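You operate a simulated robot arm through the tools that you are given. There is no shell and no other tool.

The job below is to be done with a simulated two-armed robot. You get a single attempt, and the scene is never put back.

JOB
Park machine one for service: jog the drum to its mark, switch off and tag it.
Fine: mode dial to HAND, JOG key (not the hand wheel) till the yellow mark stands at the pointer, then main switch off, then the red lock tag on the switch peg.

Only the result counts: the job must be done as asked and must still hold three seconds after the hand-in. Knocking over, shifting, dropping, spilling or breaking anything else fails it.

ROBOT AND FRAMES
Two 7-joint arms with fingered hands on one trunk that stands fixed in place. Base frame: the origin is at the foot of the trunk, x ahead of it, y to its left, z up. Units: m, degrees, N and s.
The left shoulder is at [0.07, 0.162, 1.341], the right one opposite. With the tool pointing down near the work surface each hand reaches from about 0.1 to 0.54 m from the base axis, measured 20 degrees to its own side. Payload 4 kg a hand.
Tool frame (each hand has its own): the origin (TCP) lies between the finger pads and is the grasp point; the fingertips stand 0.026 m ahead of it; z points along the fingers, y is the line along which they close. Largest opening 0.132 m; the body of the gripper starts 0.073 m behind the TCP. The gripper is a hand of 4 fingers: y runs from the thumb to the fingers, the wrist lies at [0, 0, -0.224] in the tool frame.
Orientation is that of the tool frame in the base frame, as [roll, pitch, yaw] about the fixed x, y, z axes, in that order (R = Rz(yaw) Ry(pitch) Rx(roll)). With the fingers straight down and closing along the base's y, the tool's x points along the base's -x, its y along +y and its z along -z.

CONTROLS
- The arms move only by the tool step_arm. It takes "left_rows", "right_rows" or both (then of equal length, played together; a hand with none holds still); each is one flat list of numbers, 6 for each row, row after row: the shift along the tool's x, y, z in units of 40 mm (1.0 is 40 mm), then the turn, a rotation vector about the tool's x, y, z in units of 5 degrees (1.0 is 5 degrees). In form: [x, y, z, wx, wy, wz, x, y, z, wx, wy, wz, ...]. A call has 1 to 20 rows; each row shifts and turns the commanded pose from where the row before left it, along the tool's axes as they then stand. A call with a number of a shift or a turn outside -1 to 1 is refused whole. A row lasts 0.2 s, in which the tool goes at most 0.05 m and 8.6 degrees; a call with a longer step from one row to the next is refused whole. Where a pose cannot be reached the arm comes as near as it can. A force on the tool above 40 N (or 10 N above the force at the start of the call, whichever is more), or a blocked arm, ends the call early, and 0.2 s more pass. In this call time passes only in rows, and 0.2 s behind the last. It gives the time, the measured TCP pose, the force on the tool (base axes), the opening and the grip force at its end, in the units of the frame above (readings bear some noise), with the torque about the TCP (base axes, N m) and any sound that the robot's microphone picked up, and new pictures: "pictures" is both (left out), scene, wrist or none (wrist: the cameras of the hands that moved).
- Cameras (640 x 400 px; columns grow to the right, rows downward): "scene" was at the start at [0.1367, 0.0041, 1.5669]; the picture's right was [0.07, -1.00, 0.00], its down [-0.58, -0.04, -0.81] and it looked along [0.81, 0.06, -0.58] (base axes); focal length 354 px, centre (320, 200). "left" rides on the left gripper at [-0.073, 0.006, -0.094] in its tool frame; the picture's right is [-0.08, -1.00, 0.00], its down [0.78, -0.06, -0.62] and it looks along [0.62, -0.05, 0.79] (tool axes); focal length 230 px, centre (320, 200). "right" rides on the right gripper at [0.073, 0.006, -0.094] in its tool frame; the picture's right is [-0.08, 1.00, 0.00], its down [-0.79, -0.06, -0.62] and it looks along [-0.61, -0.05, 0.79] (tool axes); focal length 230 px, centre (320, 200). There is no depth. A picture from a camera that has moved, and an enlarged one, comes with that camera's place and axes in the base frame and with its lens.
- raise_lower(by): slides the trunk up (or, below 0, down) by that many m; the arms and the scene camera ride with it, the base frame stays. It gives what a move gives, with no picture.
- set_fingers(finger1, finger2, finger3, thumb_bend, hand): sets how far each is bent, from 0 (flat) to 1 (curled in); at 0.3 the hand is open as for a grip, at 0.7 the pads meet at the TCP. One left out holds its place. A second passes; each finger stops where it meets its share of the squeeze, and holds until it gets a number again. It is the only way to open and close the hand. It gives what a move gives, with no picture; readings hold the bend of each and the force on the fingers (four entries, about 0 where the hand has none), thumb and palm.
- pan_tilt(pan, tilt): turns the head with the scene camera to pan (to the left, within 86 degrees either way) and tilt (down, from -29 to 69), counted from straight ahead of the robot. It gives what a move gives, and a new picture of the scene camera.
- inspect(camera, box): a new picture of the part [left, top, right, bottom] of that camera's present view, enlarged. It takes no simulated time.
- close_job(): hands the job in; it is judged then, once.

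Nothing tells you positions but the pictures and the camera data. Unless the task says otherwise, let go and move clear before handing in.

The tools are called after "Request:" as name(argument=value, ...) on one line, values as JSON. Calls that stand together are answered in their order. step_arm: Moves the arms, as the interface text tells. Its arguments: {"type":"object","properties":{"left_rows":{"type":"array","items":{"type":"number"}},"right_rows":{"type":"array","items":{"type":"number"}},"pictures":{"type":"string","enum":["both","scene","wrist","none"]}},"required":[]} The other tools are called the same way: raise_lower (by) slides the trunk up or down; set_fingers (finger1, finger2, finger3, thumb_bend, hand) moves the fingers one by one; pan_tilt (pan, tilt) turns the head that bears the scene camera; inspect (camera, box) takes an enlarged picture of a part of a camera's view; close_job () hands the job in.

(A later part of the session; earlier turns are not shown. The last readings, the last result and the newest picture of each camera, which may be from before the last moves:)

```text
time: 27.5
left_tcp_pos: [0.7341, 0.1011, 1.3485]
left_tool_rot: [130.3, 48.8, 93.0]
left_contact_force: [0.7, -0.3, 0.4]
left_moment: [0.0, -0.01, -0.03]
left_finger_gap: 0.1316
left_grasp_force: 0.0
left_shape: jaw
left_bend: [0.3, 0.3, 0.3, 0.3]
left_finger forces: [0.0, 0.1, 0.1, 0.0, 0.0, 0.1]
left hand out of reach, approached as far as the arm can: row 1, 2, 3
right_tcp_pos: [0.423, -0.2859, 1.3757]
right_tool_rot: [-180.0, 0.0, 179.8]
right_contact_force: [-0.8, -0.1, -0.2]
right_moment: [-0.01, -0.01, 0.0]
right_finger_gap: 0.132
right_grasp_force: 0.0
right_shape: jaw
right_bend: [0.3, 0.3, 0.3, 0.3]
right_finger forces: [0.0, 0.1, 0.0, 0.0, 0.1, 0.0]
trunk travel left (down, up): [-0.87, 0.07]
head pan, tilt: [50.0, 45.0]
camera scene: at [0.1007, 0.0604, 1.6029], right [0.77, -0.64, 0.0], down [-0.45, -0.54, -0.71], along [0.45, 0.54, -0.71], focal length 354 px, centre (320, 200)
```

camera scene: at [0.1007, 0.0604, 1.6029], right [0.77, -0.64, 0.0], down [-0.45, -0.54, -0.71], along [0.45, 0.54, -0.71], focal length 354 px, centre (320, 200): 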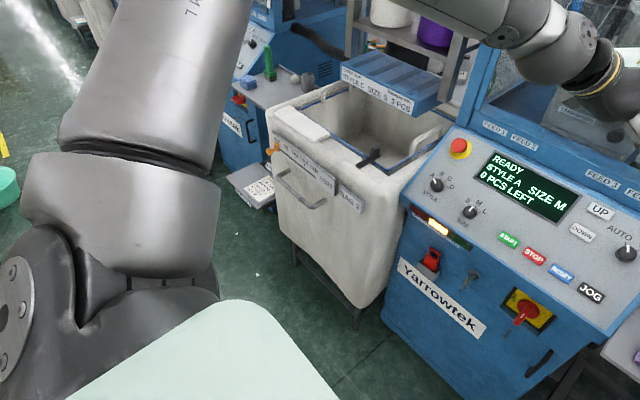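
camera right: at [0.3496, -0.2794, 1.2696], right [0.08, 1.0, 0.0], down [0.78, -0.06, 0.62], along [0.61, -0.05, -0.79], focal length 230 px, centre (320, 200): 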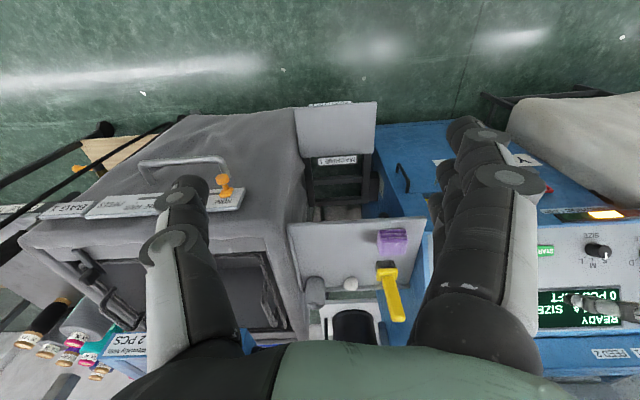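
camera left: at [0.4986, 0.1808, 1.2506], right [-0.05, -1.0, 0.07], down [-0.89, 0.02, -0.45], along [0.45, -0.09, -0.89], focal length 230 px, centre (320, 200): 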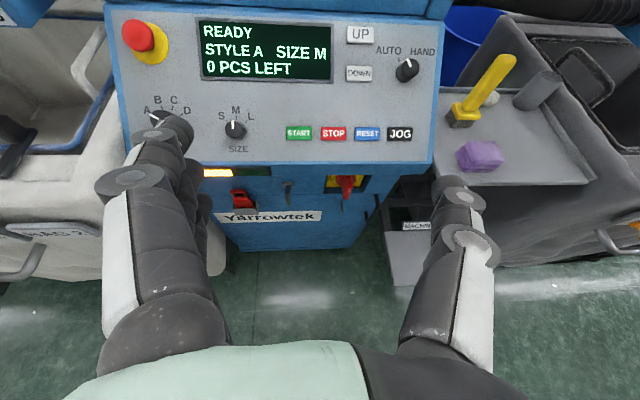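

Rolling + is blocked and raises the elbow, so rolling the other way should free the arm. I'll roll −100° and check.

Request:
step_arm(left_rows=[0, 0, 0, 0, 0, -1, 0, 0, 0, 0, 0, -1, 0, 0, 0, 0, 0, -1, 0, 0, 0, 0, 0, -1, 0, 0, 0, 0, 0, -1, 0, 0, 0, 0, 0, -1, 0, 0, 0, 0, 0, -1, 0, 0, 0, 0, 0, -1, 0, 0, 0, 0, 0, -1, 0, 0, 0, 0, 0, -1, 0, 0, 0, 0, 0, -1, 0, 0, 0, 0, 0, -1, 0, 0, 0, 0, 0, -1, 0, 0, 0, 0, 0, -1, 0, 0, 0, 0, 0, -1, 0, 0, 0, 0, 0, -1, 0, 0, 0, 0, 0, -1, 0, 0, 0, 0, 0, -1], pictures="both")

```text
time: 31.3
left_tcp_pos: [0.7349, 0.1018, 1.3474]
left_tool_rot: [-119.7, 30.4, -135.7]
left_contact_force: [0.2, 0.3, 0.8]
left_moment: [0.0, -0.04, 0.01]
left_finger_gap: 0.1319
left_grasp_force: 0.0
left_shape: jaw
left_bend: [0.3, 0.3, 0.3, 0.3]
left_finger forces: [0.1, 0.0, 0.0, 0.1, 0.1, 0.1]
right_tcp_pos: [0.4244, -0.2849, 1.3758]
right_tool_rot: [-179.9, 0.0, 180.0]
right_contact_force: [0.3, -0.1, -0.5]
right_moment: [0.02, 0.02, 0.02]
right_finger_gap: 0.1322
right_grasp_force: 0.1
right_shape: jaw
right_bend: [0.3, 0.3, 0.3, 0.3]
right_finger forces: [0.0, 0.0, 0.0, 0.0, 0.0, 0.0]
trunk travel left (down, up): [-0.87, 0.07]
head pan, tilt: [50.0, 45.0]
camera scene: at [0.1013, 0.0604, 1.6028], right [0.77, -0.64, 0.0], down [-0.45, -0.54, -0.71], along [0.45, 0.54, -0.71], focal length 354 px, centre (320, 200)
camera left: at [0.7062, 0.191, 1.4198], right [0.08, -0.61, 0.79], down [-0.97, -0.24, -0.09], along [0.24, -0.75, -0.61], focal length 230 px, centre (320, 200)
```

scene: 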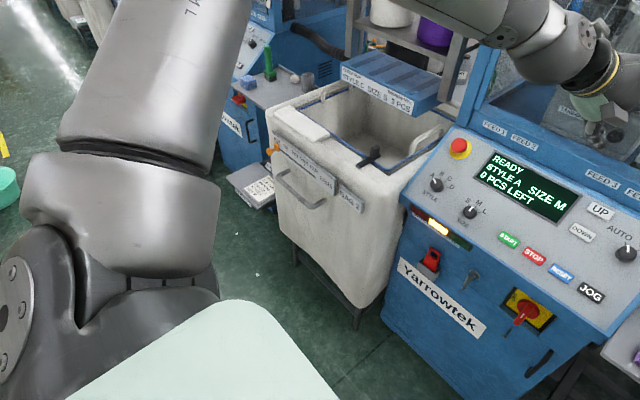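
left: 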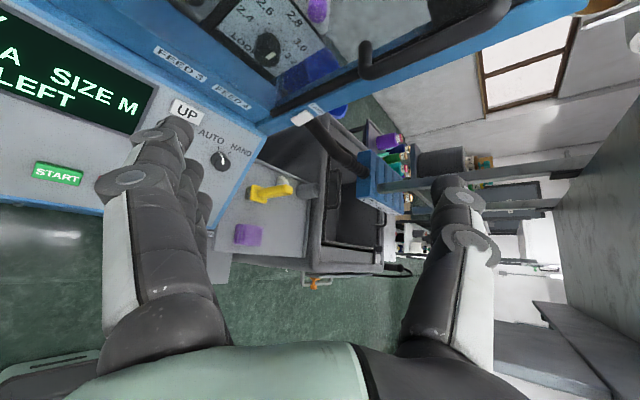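

The roll is now done by the last joint alone and the direction is kept. Now testing forward extension from this rolled pose.

Request:
step_arm(left_rows=[0, 0, 0.8, 0, 0, 0, 0, 0, 0.8, 0, 0, 0, 0, 0, 0.8, 0, 0, 0, 0, 0, 0.8, 0, 0, 0], pictures="scene")

```text
time: 32.3
left_tcp_pos: [0.7952, 0.0822, 1.3066]
left_tool_rot: [-119.7, 30.6, -135.7]
left_contact_force: [0.2, -0.3, 0.6]
left_moment: [0.0, -0.02, 0.01]
left_finger_gap: 0.1319
left_grasp_force: 0.0
left_shape: jaw
left_bend: [0.3, 0.3, 0.3, 0.3]
left_finger forces: [0.0, 0.0, 0.0, 0.0, 0.0, 0.0]
left hand out of reach, approached as far as the arm can: row 3, 4
right_tcp_pos: [0.4218, -0.2841, 1.3773]
right_tool_rot: [180.0, 0.0, 179.9]
right_contact_force: [0.7, -0.2, -0.2]
right_moment: [-0.03, -0.01, 0.02]
right_finger_gap: 0.1323
right_grasp_force: 0.0
right_shape: jaw
right_bend: [0.3, 0.3, 0.3, 0.3]
right_finger forces: [0.0, 0.0, 0.0, 0.0, 0.0, 0.0]
trunk travel left (down, up): [-0.87, 0.07]
head pan, tilt: [50.0, 45.0]
camera scene: at [0.1002, 0.0606, 1.6029], right [0.77, -0.64, 0.0], down [-0.45, -0.54, -0.71], along [0.45, 0.54, -0.71], focal length 354 px, centre (320, 200)
```

scene: 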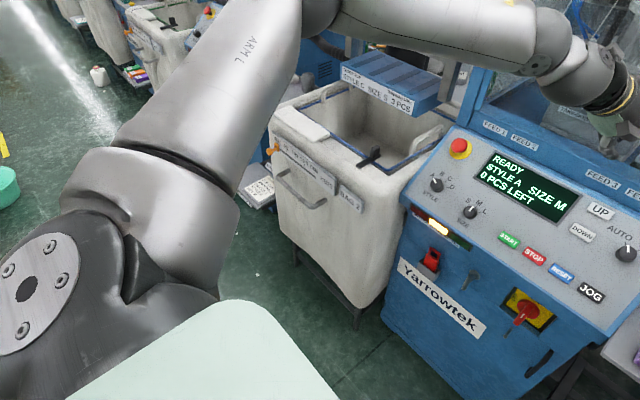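

The upper arm sits at exactly the same place at each limit. I'll test whether the elbow can drop: unroll, retract and lower the hand well below the shoulder in the free space before the machine.

Request:
step_arm(left_rows=[0, 0, -0.8, 0, 0, 1, 0, 0, -0.8, 0, 0, 1, 0, 0, -0.8, 0, 0, 1, 0, 0, -0.8, 0, 0, 1, 0, 0, -0.8, 0, 0, 1, 0, 0, 0, 0, 0, 1, 0, 0, 0, 0, 0, 1, 0, 0, 0, 0, 0, 1, 0, 0, 0, 0, 0, 1, 0, 0, 0, 0, 0, 1, 0, 0, 0, 0, 0, 1, 0, 0, 0, 0, 0, 0.2], pictures="none")

Request:
step_arm(left_rows=[0, 0, 0, -0.906, 0, -0.423, 0, 0, 0, -0.906, 0, -0.423, 0, 0, 0, -0.906, 0, -0.423, 0, 0, 0, -0.906, 0, -0.423, 0, 0, 0, -0.906, 0, -0.423, 0, 0, 0, -0.906, 0, -0.423, 0, 0, 0, 0, 1, 0, 0, 0, 0, 0, 1, 0, 0, 0, 0, 0, 1, 0, 0, 0, 0, 0, 1, 0, 0, 0, 0, 0, 1, 0, 0, 0, 0, 0, 1, 0, 0, 0, 0, 0, 1, 0, 0, 0, 0, 0, 1, 0, 0, 0, 0, 0, 1, 0], pictures="scene")

```text
time: 34.9
left_tcp_pos: [0.6683, 0.1534, 1.3751]
left_tool_rot: [179.7, 64.9, 149.9]
left_contact_force: [-0.2, -0.4, 0.3]
left_moment: [-0.01, -0.04, -0.02]
left_finger_gap: 0.1318
left_grasp_force: 0.0
left_shape: jaw
left_bend: [0.3, 0.3, 0.3, 0.3]
left_finger forces: [0.1, 0.1, 0.1, 0.0, 0.1, 0.0]
right_tcp_pos: [0.4231, -0.2853, 1.3741]
right_tool_rot: [180.0, 0.0, 179.9]
right_contact_force: [-0.4, -0.4, -0.2]
right_moment: [-0.02, -0.02, 0.0]
right_finger_gap: 0.132
right_grasp_force: 0.1
right_shape: jaw
right_bend: [0.3, 0.3, 0.3, 0.3]
right_finger forces: [0.1, 0.0, 0.0, 0.1, 0.0, 0.0]
trunk travel left (down, up): [-0.87, 0.07]
head pan, tilt: [50.0, 45.0]
```

```text
time: 38.1
left_tcp_pos: [0.6235, 0.2123, 1.3475]
left_tool_rot: [180.0, 20.0, -179.8]
left_contact_force: [0.3, 0.0, 0.2]
left_moment: [0.02, 0.02, 0.03]
left_finger_gap: 0.1319
left_grasp_force: 0.1
left_shape: jaw
left_bend: [0.3, 0.3, 0.3, 0.3]
left_finger forces: [0.1, 0.0, 0.0, 0.0, 0.1, 0.1]
left hand out of reach, approached as far as the arm can: row 11, 12, 13, 14, 15
right_tcp_pos: [0.4232, -0.2832, 1.3747]
right_tool_rot: [-179.9, 0.1, 179.9]
right_contact_force: [-1.0, -0.7, -0.2]
right_moment: [-0.03, -0.01, -0.03]
right_finger_gap: 0.132
right_grasp_force: 0.0
right_shape: jaw
right_bend: [0.3, 0.3, 0.3, 0.3]
right_finger forces: [0.0, 0.0, 0.0, 0.0, 0.0, 0.1]
trunk travel left (down, up): [-0.87, 0.07]
head pan, tilt: [50.0, 45.0]
camera scene: at [0.1007, 0.0608, 1.6028], right [0.77, -0.64, 0.0], down [-0.45, -0.54, -0.71], along [0.45, 0.54, -0.71], focal length 354 px, centre (320, 200)
```

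scene: 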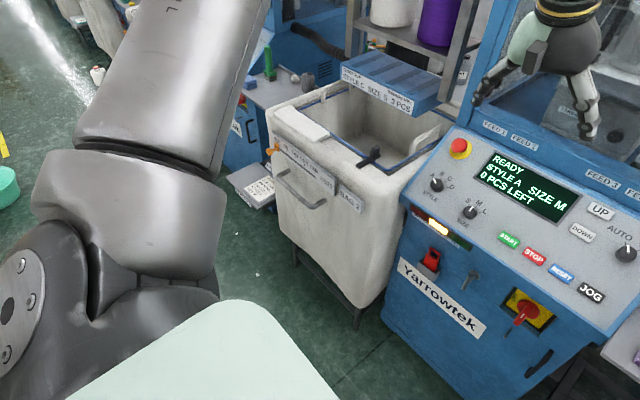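

Now lowering the hand 0.45 m in free space to see whether the elbow drops.

Request:
step_arm(left_rows=[0.56, 0.07, 0.885, 0, 0, 0, 0.56, 0.07, 0.885, 0, 0, 0, 0.56, 0.07, 0.885, 0, 0, 0, 0.56, 0.07, 0.885, 0, 0, 0, 0.56, 0.07, 0.885, 0, 0, 0, 0.56, 0.07, 0.885, 0, 0, 0, 0.56, 0.07, 0.885, 0, 0, 0, 0.56, 0.07, 0.885, 0, 0, 0, 0.56, 0.07, 0.885, 0, 0, 0, 0.56, 0.07, 0.885, 0, 0, 0, 0.56, 0.07, 0.885, 0, 0, 0], pictures="scene")

```text
time: 40.5
left_tcp_pos: [0.5035, 0.2751, 0.9558]
left_tool_rot: [179.9, 19.9, -179.8]
left_contact_force: [-0.4, -0.6, 0.1]
left_moment: [-0.02, 0.03, -0.02]
left_finger_gap: 0.1319
left_grasp_force: 0.0
left_shape: jaw
left_bend: [0.3, 0.3, 0.3, 0.3]
left_finger forces: [0.0, 0.1, 0.0, 0.1, 0.0, 0.1]
left hand out of reach, approached as far as the arm can: row 9, 10, 11
right_tcp_pos: [0.4236, -0.2845, 1.374]
right_tool_rot: [-180.0, -0.1, 179.9]
right_contact_force: [0.4, -0.7, 0.3]
right_moment: [0.02, 0.03, 0.02]
right_finger_gap: 0.1321
right_grasp_force: 0.1
right_shape: jaw
right_bend: [0.3, 0.3, 0.3, 0.3]
right_finger forces: [0.1, 0.0, 0.1, 0.1, 0.0, 0.0]
trunk travel left (down, up): [-0.87, 0.07]
head pan, tilt: [50.0, 45.0]
camera scene: at [0.1009, 0.0609, 1.6029], right [0.77, -0.64, 0.0], down [-0.45, -0.54, -0.71], along [0.45, 0.54, -0.71], focal length 354 px, centre (320, 200)
```

scene: 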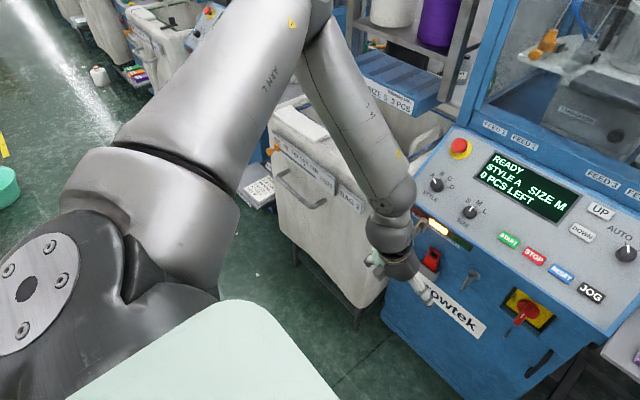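

The upper arm cannot drop below about horizontal, so the arm works best with the shoulder low and the hand at or above shoulder height. I'll lift the hand, level it, then lower the trunk a lot.

Request:
step_arm(left_rows=[-0.45, 0, -0.977, 0, 0, 0, -0.45, 0, -0.977, 0, 0, 0, -0.45, 0, -0.977, 0, 0, 0, -0.45, 0, -0.977, 0, 0, 0, -0.45, 0, -0.977, 0, 0, 0, -0.45, 0, -0.977, 0, 0, 0, -0.45, 0, -0.977, 0, 0, 0, -0.45, 0, -0.977, 0, 0, 0, -0.45, 0, -0.977, 0, 0, 0, -0.45, 0, -0.977, 0, 0, 0, -0.45, 0, -0.977, 0, 0, 0, -0.45, 0, -0.977, 0, 0, 0], pictures="none")

Request:
step_arm(left_rows=[0, 0, 0, 0, -1, 0, 0, 0, 0, 0, -1, 0, 0, 0, 0, 0, -1, 0, 0, 0, 0, 0, -1, 0, 0, 0, 0, 0, -1, 0, 0, 0, 0, 0, -1, 0, 0, 0, 0, 0, -1, 0, 0, 0, 0, 0, -1, 0, 0, 0, 0, 0, -1, 0], pictures="scene")

```text
time: 43.1
left_tcp_pos: [0.5507, 0.2773, 1.4695]
left_tool_rot: [179.9, 19.7, -179.7]
left_contact_force: [0.1, 0.1, 0.1]
left_moment: [-0.01, 0.0, 0.02]
left_finger_gap: 0.1316
left_grasp_force: 0.0
left_shape: jaw
left_bend: [0.3, 0.3, 0.3, 0.3]
left_finger forces: [0.0, 0.0, 0.0, 0.0, 0.0, 0.1]
right_tcp_pos: [0.4253, -0.2844, 1.3747]
right_tool_rot: [-180.0, -0.2, 179.9]
right_contact_force: [0.6, 0.3, 1.0]
right_moment: [-0.01, -0.01, -0.02]
right_finger_gap: 0.1319
right_grasp_force: 0.0
right_shape: jaw
right_bend: [0.3, 0.3, 0.3, 0.3]
right_finger forces: [0.1, 0.1, 0.0, 0.0, 0.1, 0.1]
trunk travel left (down, up): [-0.87, 0.07]
head pan, tilt: [50.0, 45.0]
```

```text
time: 45.1
left_tcp_pos: [0.5496, 0.277, 1.469]
left_tool_rot: [179.9, 65.1, 180.0]
left_contact_force: [0.6, -0.2, -1.0]
left_moment: [0.0, 0.0, 0.02]
left_finger_gap: 0.132
left_grasp_force: 0.0
left_shape: jaw
left_bend: [0.3, 0.3, 0.3, 0.3]
left_finger forces: [0.0, 0.0, 0.0, 0.0, 0.0, 0.0]
right_tcp_pos: [0.4247, -0.2841, 1.3747]
right_tool_rot: [-179.9, -0.1, 180.0]
right_contact_force: [-0.2, 0.1, 0.3]
right_moment: [0.03, 0.03, 0.02]
right_finger_gap: 0.1318
right_grasp_force: 0.0
right_shape: jaw
right_bend: [0.3, 0.3, 0.3, 0.3]
right_finger forces: [0.0, 0.0, 0.1, 0.0, 0.1, 0.1]
trunk travel left (down, up): [-0.87, 0.07]
head pan, tilt: [50.0, 45.0]
camera scene: at [0.1011, 0.0608, 1.6028], right [0.77, -0.64, 0.0], down [-0.45, -0.54, -0.71], along [0.45, 0.54, -0.71], focal length 354 px, centre (320, 200)
```

scene: 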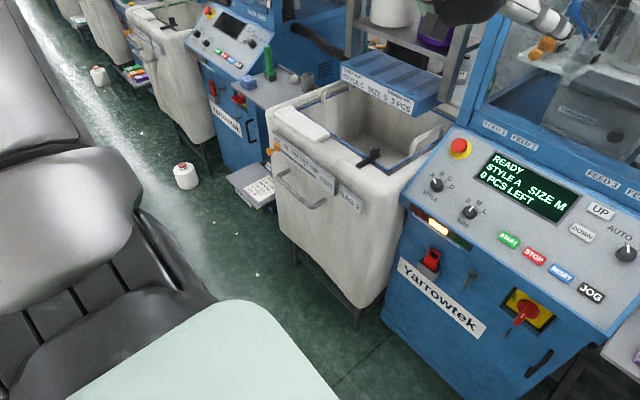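

The elbow now swings back to the side and the hand is fully free at this height. I'll lower the trunk 0.45 m and look ahead again.

Request:
raise_lower(by=-0.45)

Request:
pan_tilt(pan=10, tilt=15)

```text
refused: -0.45 is not a number from -0.4 to 0.4
```

```text
time: 46.2
left_tcp_pos: [0.5494, 0.2765, 1.4679]
left_tool_rot: [179.6, 65.0, 179.9]
left_contact_force: [0.4, -0.9, 0.5]
left_moment: [0.02, -0.01, 0.01]
left_finger_gap: 0.1319
left_grasp_force: 0.1
left_shape: jaw
left_bend: [0.3, 0.3, 0.3, 0.3]
left_finger forces: [0.0, 0.0, 0.1, 0.0, 0.0, 0.0]
right_tcp_pos: [0.4239, -0.2841, 1.3747]
right_tool_rot: [180.0, -0.1, 179.9]
right_contact_force: [0.0, -0.1, -0.6]
right_moment: [0.01, -0.03, 0.01]
right_finger_gap: 0.1322
right_grasp_force: 0.0
right_shape: jaw
right_bend: [0.3, 0.3, 0.3, 0.3]
right_finger forces: [0.0, 0.1, 0.1, 0.0, 0.0, 0.0]
trunk travel left (down, up): [-0.87, 0.07]
head pan, tilt: [10.0, 15.0]
camera scene: at [0.1408, 0.0144, 1.6496], right [0.17, -0.98, 0.0], down [-0.26, -0.05, -0.97], along [0.95, 0.17, -0.26], focal length 354 px, centre (320, 200)
```

scene: 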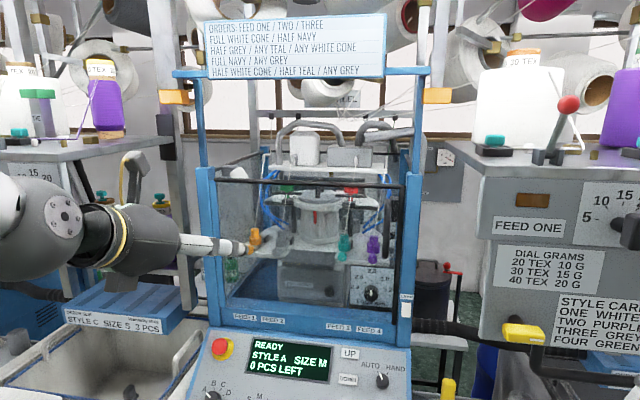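

Request:
raise_lower(by=-0.4)

Request:
pan_tilt(pan=5, tilt=20)

```text
time: 50.0
left_tcp_pos: [0.5487, 0.2766, 1.0675]
left_tool_rot: [179.6, 64.9, 179.9]
left_contact_force: [-0.3, 0.7, 0.5]
left_moment: [0.0, -0.04, -0.01]
left_finger_gap: 0.1317
left_grasp_force: 0.0
left_shape: jaw
left_bend: [0.3, 0.3, 0.3, 0.3]
left_finger forces: [0.0, 0.1, 0.0, 0.1, 0.0, 0.0]
right_tcp_pos: [0.4238, -0.2848, 0.9747]
right_tool_rot: [-180.0, 0.0, 180.0]
right_contact_force: [-0.2, -0.9, 0.2]
right_moment: [0.01, -0.03, -0.02]
right_finger_gap: 0.1321
right_grasp_force: 0.0
right_shape: jaw
right_bend: [0.3, 0.3, 0.3, 0.3]
right_finger forces: [0.0, 0.0, 0.0, 0.0, 0.1, 0.1]
trunk travel left (down, up): [-0.47, 0.47]
head pan, tilt: [10.0, 15.0]
```

```text
time: 50.7
left_tcp_pos: [0.5492, 0.2769, 1.0685]
left_tool_rot: [179.6, 64.8, 180.0]
left_contact_force: [0.1, -0.2, 0.3]
left_moment: [-0.02, 0.01, 0.02]
left_finger_gap: 0.1317
left_grasp_force: 0.2
left_shape: jaw
left_bend: [0.3, 0.3, 0.3, 0.3]
left_finger forces: [0.0, 0.0, 0.0, 0.1, 0.1, 0.1]
right_tcp_pos: [0.4242, -0.2838, 0.9746]
right_tool_rot: [-180.0, -0.1, 179.9]
right_contact_force: [-1.1, -0.4, -0.3]
right_moment: [0.04, 0.02, -0.04]
right_finger_gap: 0.1317
right_grasp_force: 0.1
right_shape: jaw
right_bend: [0.3, 0.3, 0.3, 0.3]
right_finger forces: [0.0, 0.0, 0.0, 0.0, 0.0, 0.0]
trunk travel left (down, up): [-0.47, 0.47]
head pan, tilt: [5.0, 20.0]
camera scene: at [0.1416, 0.0062, 1.2415], right [0.09, -1.0, 0.0], down [-0.34, -0.03, -0.94], along [0.94, 0.08, -0.34], focal length 354 px, centre (320, 200)
```

scene: 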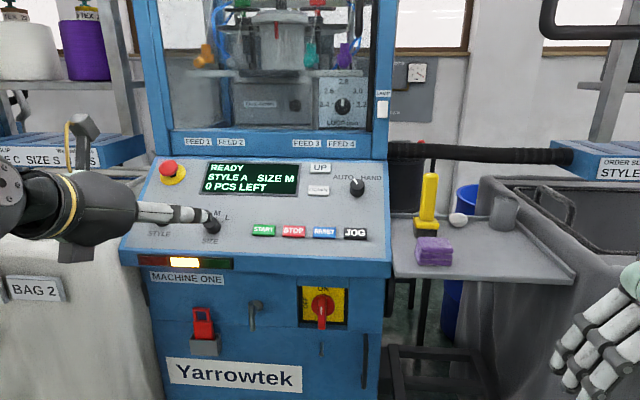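

Good: shoulder is now at 0.99. I'll try again to move the left hand to hover before the dial.

Request:
step_arm(left_rows=[-0.333, -0.718, 0.535, 0, 0, 0, -0.333, -0.718, 0.535, 0, 0, 0, -0.333, -0.718, 0.535, 0, 0, 0, -0.333, -0.718, 0.535, 0, 0, 0, -0.333, -0.718, 0.535, 0, 0, 0, -0.333, -0.718, 0.535, 0, 0, 0, -0.333, -0.718, 0.535, 0, 0, 0, -0.333, -0.718, 0.535, 0, 0, 0, -0.333, -0.718, 0.535, 0, 0, 0, -0.333, -0.718, 0.535, 0, 0, 0])

```text
time: 52.9
left_tcp_pos: [0.6892, 0.1371, 1.0755]
left_tool_rot: [179.6, 64.9, 179.9]
left_contact_force: [0.1, -0.9, -0.2]
left_moment: [0.0, -0.02, -0.01]
left_finger_gap: 0.1319
left_grasp_force: 0.0
left_shape: jaw
left_bend: [0.3, 0.3, 0.3, 0.3]
left_finger forces: [0.0, 0.0, 0.0, 0.0, 0.1, 0.1]
left hand out of reach, approached as far as the arm can: row 6, 7, 8, 9, 10
right_tcp_pos: [0.4248, -0.2849, 0.9744]
right_tool_rot: [-180.0, 0.0, 179.9]
right_contact_force: [0.5, -0.4, 0.5]
right_moment: [-0.03, 0.02, -0.01]
right_finger_gap: 0.132
right_grasp_force: 0.0
right_shape: jaw
right_bend: [0.3, 0.3, 0.3, 0.3]
right_finger forces: [0.0, 0.1, 0.0, 0.0, 0.0, 0.0]
trunk travel left (down, up): [-0.47, 0.47]
head pan, tilt: [5.0, 20.0]
camera scene: at [0.142, 0.0062, 1.2414], right [0.09, -1.0, 0.0], down [-0.34, -0.03, -0.94], along [0.94, 0.08, -0.34], focal length 354 px, centre (320, 200)
camera left: at [0.6354, 0.1426, 1.1806], right [0.04, -1.0, 0.07], down [-0.89, -0.06, -0.45], along [0.45, -0.04, -0.89], focal length 230 px, centre (320, 200)
```

scene: 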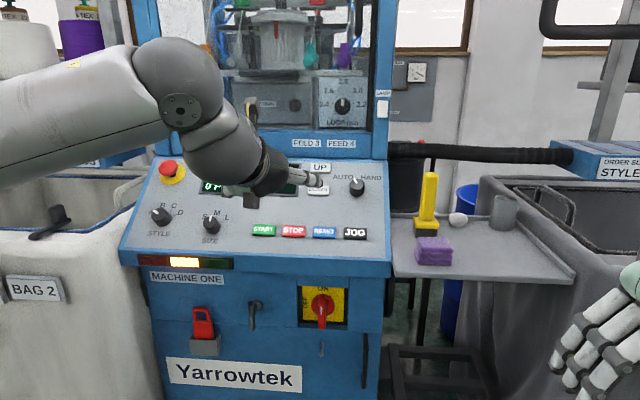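
left: 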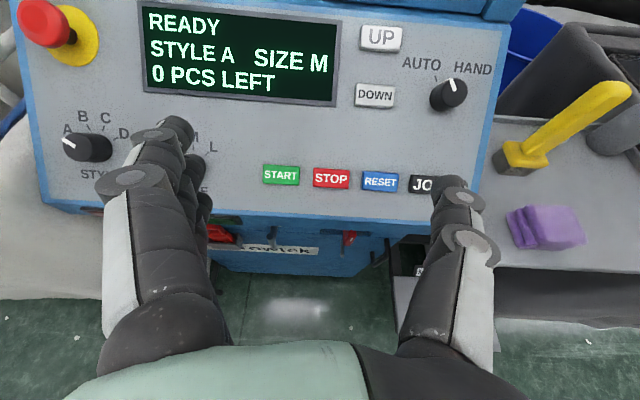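

The wrist limits again here, likely the hand-roll joint. I'll roll the hand −60° and continue toward the dial; starting rolled back is what the clockwise dial turn needs anyway.

Request:
step_arm(left_rows=[0, 0, 0, 0, 0, -1, 0, 0, 0, 0, 0, -1, 0, 0, 0, 0, 0, -1, 0, 0, 0, 0, 0, -1, 0, 0, 0, 0, 0, -1, 0, 0, 0, 0, 0, -1, 0, 0, 0, 0, 0, -1, 0, 0, 0, 0, 0, -1, 0, 0, 0, 0, 0, -1, 0, 0, 0, 0, 0, -1, 0, 0, 0, 0, 0, -1, 0, 0, 0, 0, 0, -1], pictures="none")

Request:
step_arm(left_rows=[0.5, -0.5, 0.5, 0, 0, 0, 0.5, -0.5, 0.5, 0, 0, 0, 0.5, -0.5, 0.5, 0, 0, 0])

```text
time: 55.5
left_tcp_pos: [0.6897, 0.1368, 1.0771]
left_tool_rot: [-118.4, 27.0, -103.5]
left_contact_force: [-1.0, -0.8, -0.2]
left_moment: [0.01, 0.03, 0.03]
left_finger_gap: 0.132
left_grasp_force: 0.0
left_shape: jaw
left_bend: [0.3, 0.3, 0.3, 0.3]
left_finger forces: [0.1, 0.1, 0.0, 0.0, 0.0, 0.0]
right_tcp_pos: [0.4236, -0.2858, 0.9744]
right_tool_rot: [-180.0, 0.0, 179.9]
right_contact_force: [0.2, 0.4, 0.0]
right_moment: [-0.03, -0.01, 0.01]
right_finger_gap: 0.132
right_grasp_force: 0.1
right_shape: jaw
right_bend: [0.3, 0.3, 0.3, 0.3]
right_finger forces: [0.0, 0.1, 0.0, 0.0, 0.0, 0.1]
trunk travel left (down, up): [-0.47, 0.47]
head pan, tilt: [5.0, 20.0]
```

```text
time: 56.3
left_tcp_pos: [0.6908, 0.137, 1.0735]
left_tool_rot: [-118.5, 27.1, -103.5]
left_contact_force: [-0.2, 0.3, 0.7]
left_moment: [0.0, 0.02, 0.02]
left_finger_gap: 0.1319
left_grasp_force: 0.0
left_shape: jaw
left_bend: [0.3, 0.3, 0.3, 0.3]
left_finger forces: [0.0, 0.0, 0.0, 0.0, 0.0, 0.1]
left hand out of reach, approached as far as the arm can: row 1, 2, 3
right_tcp_pos: [0.4239, -0.2853, 0.9759]
right_tool_rot: [180.0, 0.0, 179.9]
right_contact_force: [0.1, -0.5, 0.3]
right_moment: [0.0, 0.01, 0.02]
right_finger_gap: 0.1315
right_grasp_force: 0.0
right_shape: jaw
right_bend: [0.3, 0.3, 0.3, 0.3]
right_finger forces: [0.0, 0.0, 0.1, 0.1, 0.1, 0.0]
trunk travel left (down, up): [-0.47, 0.47]
head pan, tilt: [5.0, 20.0]
camera scene: at [0.1418, 0.0062, 1.2415], right [0.09, -1.0, 0.0], down [-0.34, -0.03, -0.94], along [0.94, 0.08, -0.34], focal length 354 px, centre (320, 200)
camera left: at [0.6189, 0.2024, 1.1428], right [0.38, -0.43, 0.82], down [-0.7, -0.71, -0.05], along [0.6, -0.55, -0.58], focal length 230 px, centre (320, 200)
```

scene: 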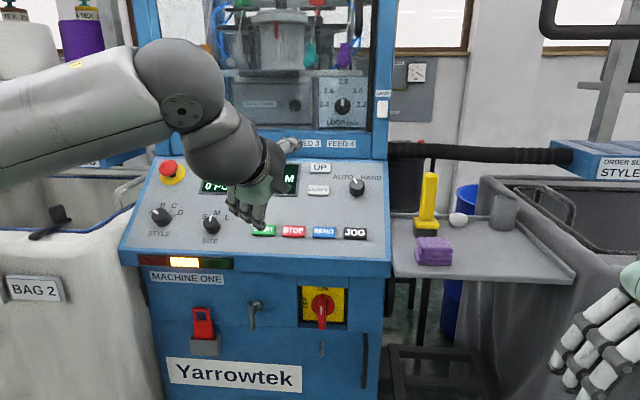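
left: 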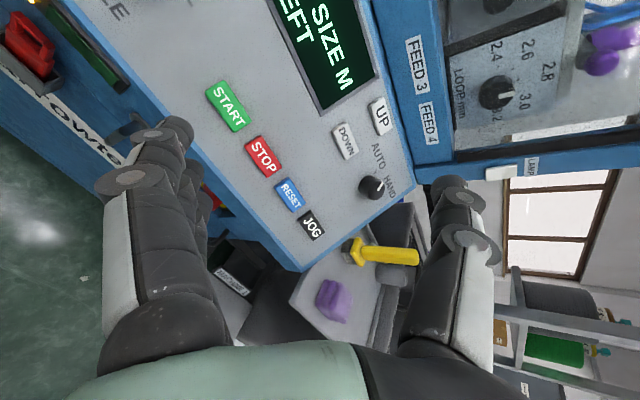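

The forearm is almost perpendicular to the hand here: wrist-bend limit. Extending further with some yaw will relieve it, and a lower shoulder relieves the upper-arm limit. So: hand up 0.15, yaw −30°, trunk down 0.15.

Request:
step_arm(left_rows=[-0.425, -0.736, -0.397, 0, 0, 0, -0.425, -0.736, -0.397, 0, 0, 0, -0.425, -0.736, -0.397, 0, 0, 0, -0.425, -0.736, -0.397, 0, 0, 0, 0, 0, 0, 0.453, 0.785, 0.423, 0, 0, 0, 0.453, 0.785, 0.423, 0, 0, 0, 0.453, 0.785, 0.423, 0, 0, 0, 0.453, 0.785, 0.423, 0, 0, 0, 0.453, 0.785, 0.423, 0, 0, 0, 0.453, 0.785, 0.423], pictures="none")

Request:
raise_lower(by=-0.15)

```text
time: 58.5
left_tcp_pos: [0.6691, 0.1777, 1.2084]
left_tool_rot: [-118.5, 26.9, -133.7]
left_contact_force: [0.1, 0.5, 0.1]
left_moment: [0.0, -0.01, 0.0]
left_finger_gap: 0.1316
left_grasp_force: 0.0
left_shape: jaw
left_bend: [0.3, 0.3, 0.3, 0.3]
left_finger forces: [0.0, 0.0, 0.1, 0.0, 0.0, 0.1]
left hand out of reach, approached as far as the arm can: row 1, 2, 3, 4
right_tcp_pos: [0.4253, -0.2842, 0.9739]
right_tool_rot: [180.0, 0.0, 180.0]
right_contact_force: [0.5, 0.2, -0.8]
right_moment: [-0.04, -0.01, 0.01]
right_finger_gap: 0.1317
right_grasp_force: 0.0
right_shape: jaw
right_bend: [0.3, 0.3, 0.3, 0.3]
right_finger forces: [0.0, 0.0, 0.1, 0.0, 0.0, 0.0]
trunk travel left (down, up): [-0.47, 0.47]
head pan, tilt: [5.0, 20.0]
```

```text
time: 60.2
left_tcp_pos: [0.6692, 0.1768, 1.0596]
left_tool_rot: [-118.5, 27.0, -133.6]
left_contact_force: [1.1, 0.3, -0.6]
left_moment: [-0.01, -0.02, 0.0]
left_finger_gap: 0.132
left_grasp_force: 0.0
left_shape: jaw
left_bend: [0.3, 0.3, 0.3, 0.3]
left_finger forces: [0.0, 0.0, 0.0, 0.0, 0.0, 0.0]
right_tcp_pos: [0.4244, -0.2845, 0.8268]
right_tool_rot: [180.0, 0.0, 180.0]
right_contact_force: [-0.1, -0.5, 0.0]
right_moment: [-0.01, -0.01, -0.01]
right_finger_gap: 0.1322
right_grasp_force: 0.0
right_shape: jaw
right_bend: [0.3, 0.3, 0.3, 0.3]
right_finger forces: [0.0, 0.0, 0.1, 0.1, 0.0, 0.0]
trunk travel left (down, up): [-0.32, 0.62]
head pan, tilt: [5.0, 20.0]
```

Now extending toward the dial with the yawed, rolled hand.

Request:
step_arm(left_rows=[0.082, -0.589, 0.708, 0, 0, 0, 0.082, -0.589, 0.708, 0, 0, 0, 0.082, -0.589, 0.708, 0, 0, 0, 0.082, -0.589, 0.708, 0, 0, 0, 0.082, -0.589, 0.708, 0, 0, 0, 0.082, -0.589, 0.708, 0, 0, 0])

```text
time: 61.6
left_tcp_pos: [0.7198, 0.1115, 1.0703]
left_tool_rot: [-118.5, 26.9, -133.6]
left_contact_force: [0.2, -0.6, 0.3]
left_moment: [0.0, -0.01, -0.04]
left_finger_gap: 0.1322
left_grasp_force: 0.1
left_shape: jaw
left_bend: [0.3, 0.3, 0.3, 0.3]
left_finger forces: [0.0, 0.1, 0.0, 0.0, 0.0, 0.0]
left hand out of reach, approached as far as the arm can: row 3, 4, 5, 6
right_tcp_pos: [0.4235, -0.2852, 0.8244]
right_tool_rot: [179.9, 0.0, 179.9]
right_contact_force: [0.6, 1.0, 0.4]
right_moment: [0.01, 0.0, -0.03]
right_finger_gap: 0.1319
right_grasp_force: 0.1
right_shape: jaw
right_bend: [0.3, 0.3, 0.3, 0.3]
right_finger forces: [0.0, 0.1, 0.1, 0.0, 0.0, 0.0]
trunk travel left (down, up): [-0.32, 0.62]
head pan, tilt: [5.0, 20.0]
camera scene: at [0.1419, 0.0063, 1.0915], right [0.09, -1.0, 0.0], down [-0.34, -0.03, -0.94], along [0.94, 0.08, -0.34], focal length 354 px, centre (320, 200)
camera left: at [0.6905, 0.2036, 1.1375], right [0.12, -0.57, 0.82], down [-0.96, -0.27, -0.05], along [0.24, -0.78, -0.58], focal length 230 px, centre (320, 200)
```

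scene: 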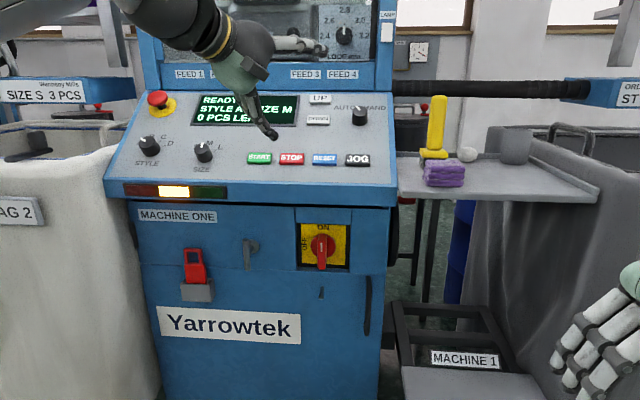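
left: 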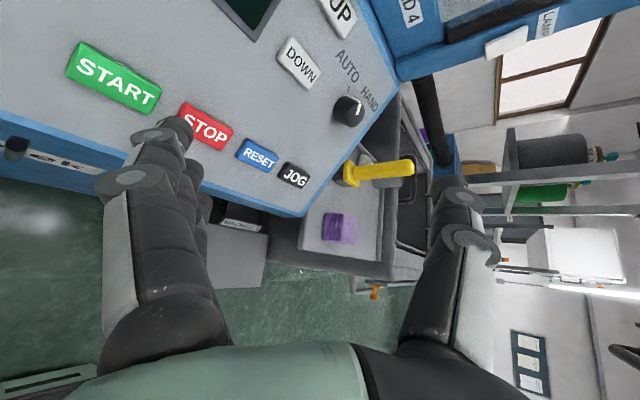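

I need the arm's actual posture again; looking at it from the head.

Request:
pan_tilt(pan=45, tilt=0)

```text
time: 62.7
left_tcp_pos: [0.7185, 0.1117, 1.0682]
left_tool_rot: [-118.5, 26.8, -133.6]
left_contact_force: [-0.1, 0.8, -0.3]
left_moment: [-0.01, 0.01, 0.02]
left_finger_gap: 0.132
left_grasp_force: 0.1
left_shape: jaw
left_bend: [0.3, 0.3, 0.3, 0.3]
left_finger forces: [0.0, 0.1, 0.1, 0.0, 0.0, 0.0]
right_tcp_pos: [0.4242, -0.2846, 0.8239]
right_tool_rot: [180.0, 0.0, 179.9]
right_contact_force: [0.2, -0.2, -0.3]
right_moment: [-0.02, 0.01, 0.02]
right_finger_gap: 0.1317
right_grasp_force: 0.1
right_shape: jaw
right_bend: [0.3, 0.3, 0.3, 0.3]
right_finger forces: [0.0, 0.1, 0.1, 0.1, 0.0, 0.0]
trunk travel left (down, up): [-0.32, 0.62]
head pan, tilt: [45.0, 0.0]
camera scene: at [0.1126, 0.0616, 1.1237], right [0.71, -0.71, 0.0], down [0.0, 0.0, -1.0], along [0.71, 0.71, 0.0], focal length 354 px, centre (320, 200)
```

scene: 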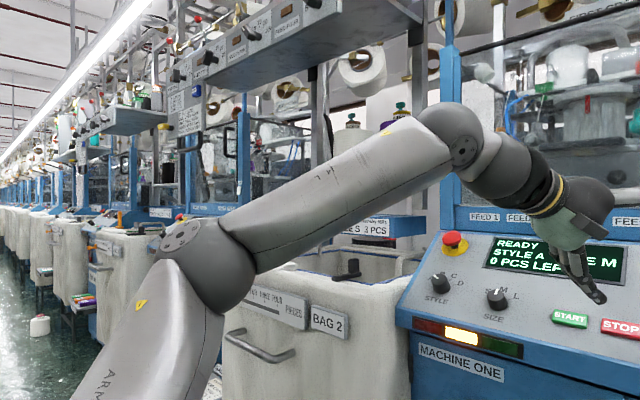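

From this view: upper arm ≈0.40, forearm ≈0.30, elbow at about 100°, so the arm is not stretched. I'll test whether it can stretch straight forward on its own side (y≈0.3, above the panel).

Request:
step_arm(left_rows=[-0.453, 0.098, -0.878, 0, 0, 0, -0.453, 0.098, -0.878, 0, 0, 0, -0.453, 0.098, -0.878, 0, 0, 0, -0.453, 0.098, -0.878, 0, 0, 0, -0.453, 0.098, -0.878, 0, 0, 0, -0.453, 0.098, -0.878, 0, 0, 0, 0, 0, 0, -0.453, -0.785, -0.423, 0, 0, 0, -0.453, -0.785, -0.423, 0, 0, 0, -0.453, -0.785, -0.423, 0, 0, 0, -0.453, -0.785, -0.423, 0, 0, 0, -0.453, -0.785, -0.423, 0, 0, 0, -0.453, -0.785, -0.423], pictures="scene")

Request:
step_arm(left_rows=[-0.198, -0.343, 0.85, 0, 0, 0, -0.198, -0.343, 0.85, 0, 0, 0, -0.198, -0.343, 0.85, 0, 0, 0, -0.198, -0.343, 0.85, 0, 0, 0, -0.198, -0.343, 0.85, 0, 0, 0, -0.198, -0.343, 0.85, 0, 0, 0], pictures="scene")

```text
time: 65.3
left_tcp_pos: [0.6183, 0.2912, 1.1889]
left_tool_rot: [-118.6, 27.1, -103.5]
left_contact_force: [0.5, 0.1, 0.4]
left_moment: [-0.01, 0.05, 0.01]
left_finger_gap: 0.132
left_grasp_force: 0.1
left_shape: jaw
left_bend: [0.3, 0.3, 0.3, 0.3]
left_finger forces: [0.0, 0.1, 0.1, 0.0, 0.1, 0.0]
right_tcp_pos: [0.4237, -0.2843, 0.8242]
right_tool_rot: [180.0, 0.0, 179.9]
right_contact_force: [-0.4, 0.5, 0.1]
right_moment: [0.02, 0.02, -0.02]
right_finger_gap: 0.1318
right_grasp_force: 0.0
right_shape: jaw
right_bend: [0.3, 0.3, 0.3, 0.3]
right_finger forces: [0.0, 0.1, 0.1, 0.0, 0.0, 0.1]
trunk travel left (down, up): [-0.32, 0.62]
head pan, tilt: [45.0, 0.0]
camera scene: at [0.1131, 0.0615, 1.1237], right [0.71, -0.71, 0.0], down [0.0, 0.0, -1.0], along [0.71, 0.71, 0.0], focal length 354 px, centre (320, 200)
```

scene: 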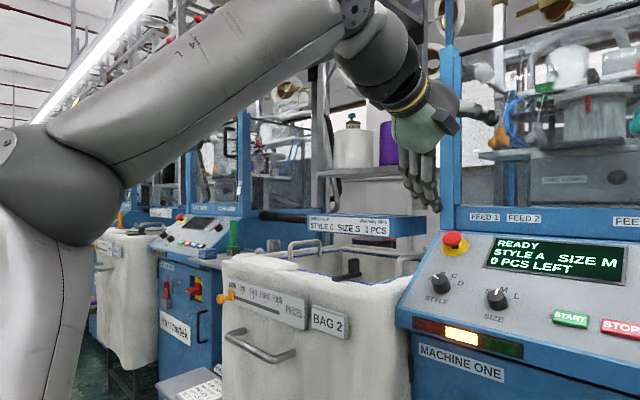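

```text
time: 66.7
left_tcp_pos: [0.7182, 0.3318, 1.1542]
left_tool_rot: [-118.5, 27.0, -103.5]
left_contact_force: [0.0, 0.1, -0.3]
left_moment: [-0.02, 0.0, -0.04]
left_finger_gap: 0.1323
left_grasp_force: 0.2
left_shape: jaw
left_bend: [0.3, 0.3, 0.3, 0.3]
left_finger forces: [0.0, 0.1, 0.0, 0.0, 0.0, 0.0]
left hand out of reach, approached as far as the arm can: row 1, 2, 3, 4, 5, 6
right_tcp_pos: [0.4243, -0.2831, 0.825]
right_tool_rot: [-179.9, 0.0, 179.9]
right_contact_force: [-0.3, 0.3, 0.3]
right_moment: [0.01, -0.02, 0.0]
right_finger_gap: 0.1319
right_grasp_force: 0.1
right_shape: jaw
right_bend: [0.3, 0.3, 0.3, 0.3]
right_finger forces: [0.0, 0.0, 0.0, 0.0, 0.0, 0.0]
trunk travel left (down, up): [-0.32, 0.62]
head pan, tilt: [45.0, 0.0]
camera scene: at [0.1132, 0.0624, 1.1237], right [0.71, -0.71, 0.0], down [0.0, 0.0, -1.0], along [0.71, 0.71, 0.0], focal length 354 px, centre (320, 200)
```

scene: 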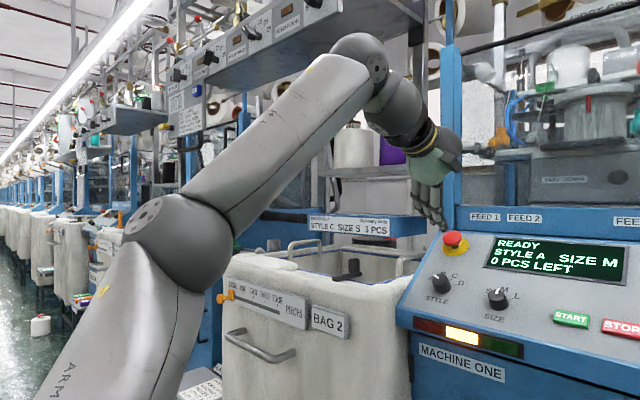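

Refitting all limits: they match a shoulder-pitch centre set wide at y≈±0.41 with about 0.60 m reach to the wrist, so the right arm, nearly straight and yawed about +27°, has the best reach to dial and JOG. I'll raise the trunk 0.2, pull the left hand back, and turn the right hand forward.

Request:
raise_lower(by=0.2)

Request:
step_arm(right_rows=[0, 0, 0, 0, 0, -0.9, 0, 0, 0, 0, 0, -0.9, 0, 0, 0, 0, 0, -0.9, 0, 0, 0, 0, 0, -0.9, 0, 0, 0, 0, 0, -0.9, 0, 0, 0, 0, 0, -0.9, 0, 0, 0, 0, -1, 0, 0, 0, 0, 0, -1, 0, 0, 0, 0, 0, -1, 0, 0, 0, 0, 0, -1, 0, 0, 0, 0, 0, -1, 0, 0, 0, 0, 0, -1, 0, 0, 0, 0, 0, -1, 0, 0, 0, 0, 0, -1, 0, 0, 0, 0, 0, -1, 0, 0, 0, 0, 0, -1, 0, 0, 0, 0, 0, -1, 0, 0, 0, 0, 0, -1, 0], left_rows=[0.21, 0.366, -0.9, 0, 0, 0, 0.21, 0.366, -0.9, 0, 0, 0, 0.21, 0.366, -0.9, 0, 0, 0, 0.21, 0.366, -0.9, 0, 0, 0, 0, 0, 0, 0, 0, 0, 0, 0, 0, 0, 0, 0, 0, 0, 0, 0, 0, 0, 0, 0, 0, 0, 0, 0, 0, 0, 0, 0, 0, 0, 0, 0, 0, 0, 0, 0, 0, 0, 0, 0, 0, 0, 0, 0, 0, 0, 0, 0, 0, 0, 0, 0, 0, 0, 0, 0, 0, 0, 0, 0, 0, 0, 0, 0, 0, 0, 0, 0, 0, 0, 0, 0, 0, 0, 0, 0, 0, 0, 0, 0, 0, 0, 0, 0], pictures="none")

Request:
pan_tilt(pan=-30, tilt=25)

```text
time: 68.9
left_tcp_pos: [0.718, 0.3302, 1.3548]
left_tool_rot: [-118.5, 27.1, -103.7]
left_contact_force: [0.3, 0.3, 0.1]
left_moment: [0.0, -0.02, 0.02]
left_finger_gap: 0.132
left_grasp_force: 0.1
left_shape: jaw
left_bend: [0.3, 0.3, 0.3, 0.3]
left_finger forces: [0.0, 0.0, 0.1, 0.0, 0.0, 0.0]
right_tcp_pos: [0.4235, -0.2836, 1.0246]
right_tool_rot: [180.0, 0.0, 179.9]
right_contact_force: [0.6, -0.1, 0.7]
right_moment: [0.02, -0.02, 0.01]
right_finger_gap: 0.132
right_grasp_force: 0.1
right_shape: jaw
right_bend: [0.3, 0.3, 0.3, 0.3]
right_finger forces: [0.0, 0.0, 0.1, 0.1, 0.1, 0.0]
trunk travel left (down, up): [-0.52, 0.42]
head pan, tilt: [45.0, 0.0]
```

```text
time: 72.7
left_tcp_pos: [0.5573, 0.3298, 1.3554]
left_tool_rot: [-118.5, 27.1, -103.5]
left_contact_force: [-0.1, 0.0, -0.8]
left_moment: [-0.03, 0.03, -0.01]
left_finger_gap: 0.132
left_grasp_force: 0.1
left_shape: jaw
left_bend: [0.3, 0.3, 0.3, 0.3]
left_finger forces: [0.0, 0.0, 0.1, 0.1, 0.0, 0.0]
right_tcp_pos: [0.4447, -0.3003, 1.037]
right_tool_rot: [179.9, 60.0, -152.9]
right_contact_force: [-0.2, 0.4, 0.2]
right_moment: [-0.01, 0.02, 0.0]
right_finger_gap: 0.1321
right_grasp_force: 0.0
right_shape: jaw
right_bend: [0.3, 0.3, 0.3, 0.3]
right_finger forces: [0.1, 0.0, 0.1, 0.1, 0.0, 0.0]
right hand out of reach, approached as far as the arm can: row 16, 17, 18
trunk travel left (down, up): [-0.52, 0.42]
head pan, tilt: [45.0, 0.0]
```

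```text
time: 74.1
left_tcp_pos: [0.5584, 0.3285, 1.3557]
left_tool_rot: [-118.5, 27.0, -103.5]
left_contact_force: [-0.7, -0.5, -0.6]
left_moment: [0.0, 0.02, 0.02]
left_finger_gap: 0.1322
left_grasp_force: 0.0
left_shape: jaw
left_bend: [0.3, 0.3, 0.3, 0.3]
left_finger forces: [0.0, 0.1, 0.1, 0.0, 0.1, 0.0]
right_tcp_pos: [0.4428, -0.3008, 1.0369]
right_tool_rot: [179.9, 59.8, -153.0]
right_contact_force: [-0.3, 0.8, -0.7]
right_moment: [0.01, -0.01, 0.01]
right_finger_gap: 0.1317
right_grasp_force: 0.2
right_shape: jaw
right_bend: [0.3, 0.3, 0.3, 0.3]
right_finger forces: [0.0, 0.0, 0.0, 0.0, 0.0, 0.0]
trunk travel left (down, up): [-0.52, 0.42]
head pan, tilt: [-30.0, 25.0]
camera scene: at [0.1287, -0.048, 1.2834], right [-0.5, -0.87, 0.0], down [-0.37, 0.21, -0.91], along [0.79, -0.45, -0.42], focal length 354 px, centre (320, 200)
```

scene: 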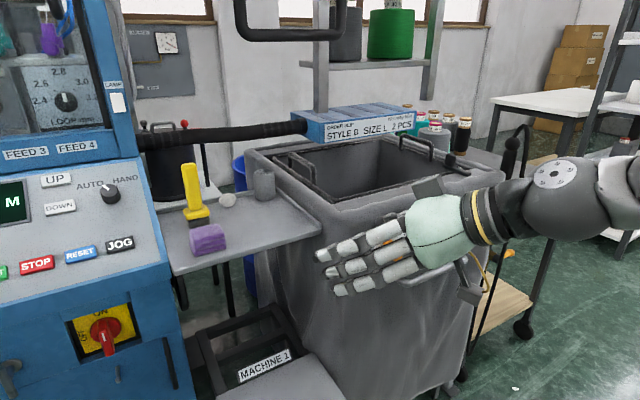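

The right hand now points forward with yaw +27. I'll extend it toward a point above the dial to measure the real maximum reach.

Request:
step_arm(right_rows=[-0.58, 0.14, 0.763, 0, 0, 0, -0.58, 0.14, 0.763, 0, 0, 0, -0.58, 0.14, 0.763, 0, 0, 0, -0.58, 0.14, 0.763, 0, 0, 0, -0.58, 0.14, 0.763, 0, 0, 0, -0.58, 0.14, 0.763, 0, 0, 0, -0.58, 0.14, 0.763, 0, 0, 0, -0.58, 0.14, 0.763, 0, 0, 0, -0.58, 0.14, 0.763, 0, 0, 0, -0.58, 0.14, 0.763, 0, 0, 0, -0.58, 0.14, 0.763, 0, 0, 0, -0.58, 0.14, 0.763, 0, 0, 0, -0.58, 0.14, 0.763, 0, 0, 0])

```text
time: 76.9
left_tcp_pos: [0.56, 0.3311, 1.3544]
left_tool_rot: [-118.4, 27.0, -103.5]
left_contact_force: [-0.1, 0.6, -1.2]
left_moment: [0.01, -0.01, -0.03]
left_finger_gap: 0.1321
left_grasp_force: 0.1
left_shape: jaw
left_bend: [0.3, 0.3, 0.3, 0.3]
left_finger forces: [0.0, 0.1, 0.1, 0.0, 0.1, 0.0]
right_tcp_pos: [0.8508, -0.0094, 1.0994]
right_tool_rot: [-179.7, 59.9, -152.7]
right_contact_force: [0.5, -0.4, -0.5]
right_moment: [-0.05, 0.0, -0.03]
right_finger_gap: 0.1319
right_grasp_force: 0.0
right_shape: jaw
right_bend: [0.3, 0.3, 0.3, 0.3]
right_finger forces: [0.0, 0.1, 0.0, 0.0, 0.0, 0.0]
trunk travel left (down, up): [-0.52, 0.42]
head pan, tilt: [-30.0, 25.0]
camera scene: at [0.129, -0.046, 1.2834], right [-0.5, -0.87, 0.0], down [-0.37, 0.21, -0.91], along [0.78, -0.45, -0.42], focal length 354 px, centre (320, 200)
camera right: at [0.7435, -0.0577, 1.0835], right [-0.42, 0.91, 0.06], down [-0.1, -0.12, 0.99], along [0.9, 0.41, 0.14], focal length 230 px, centre (320, 200)
```

scene: 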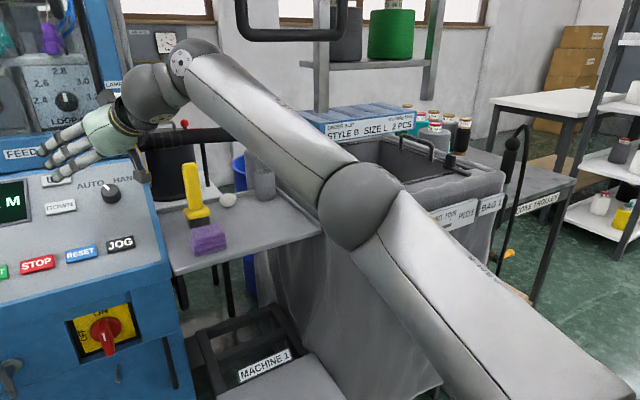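
right: 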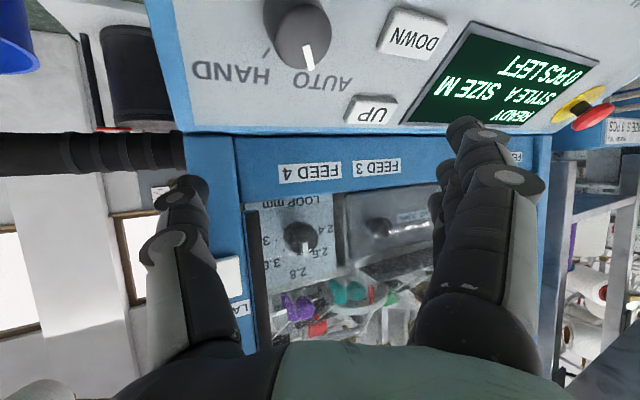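

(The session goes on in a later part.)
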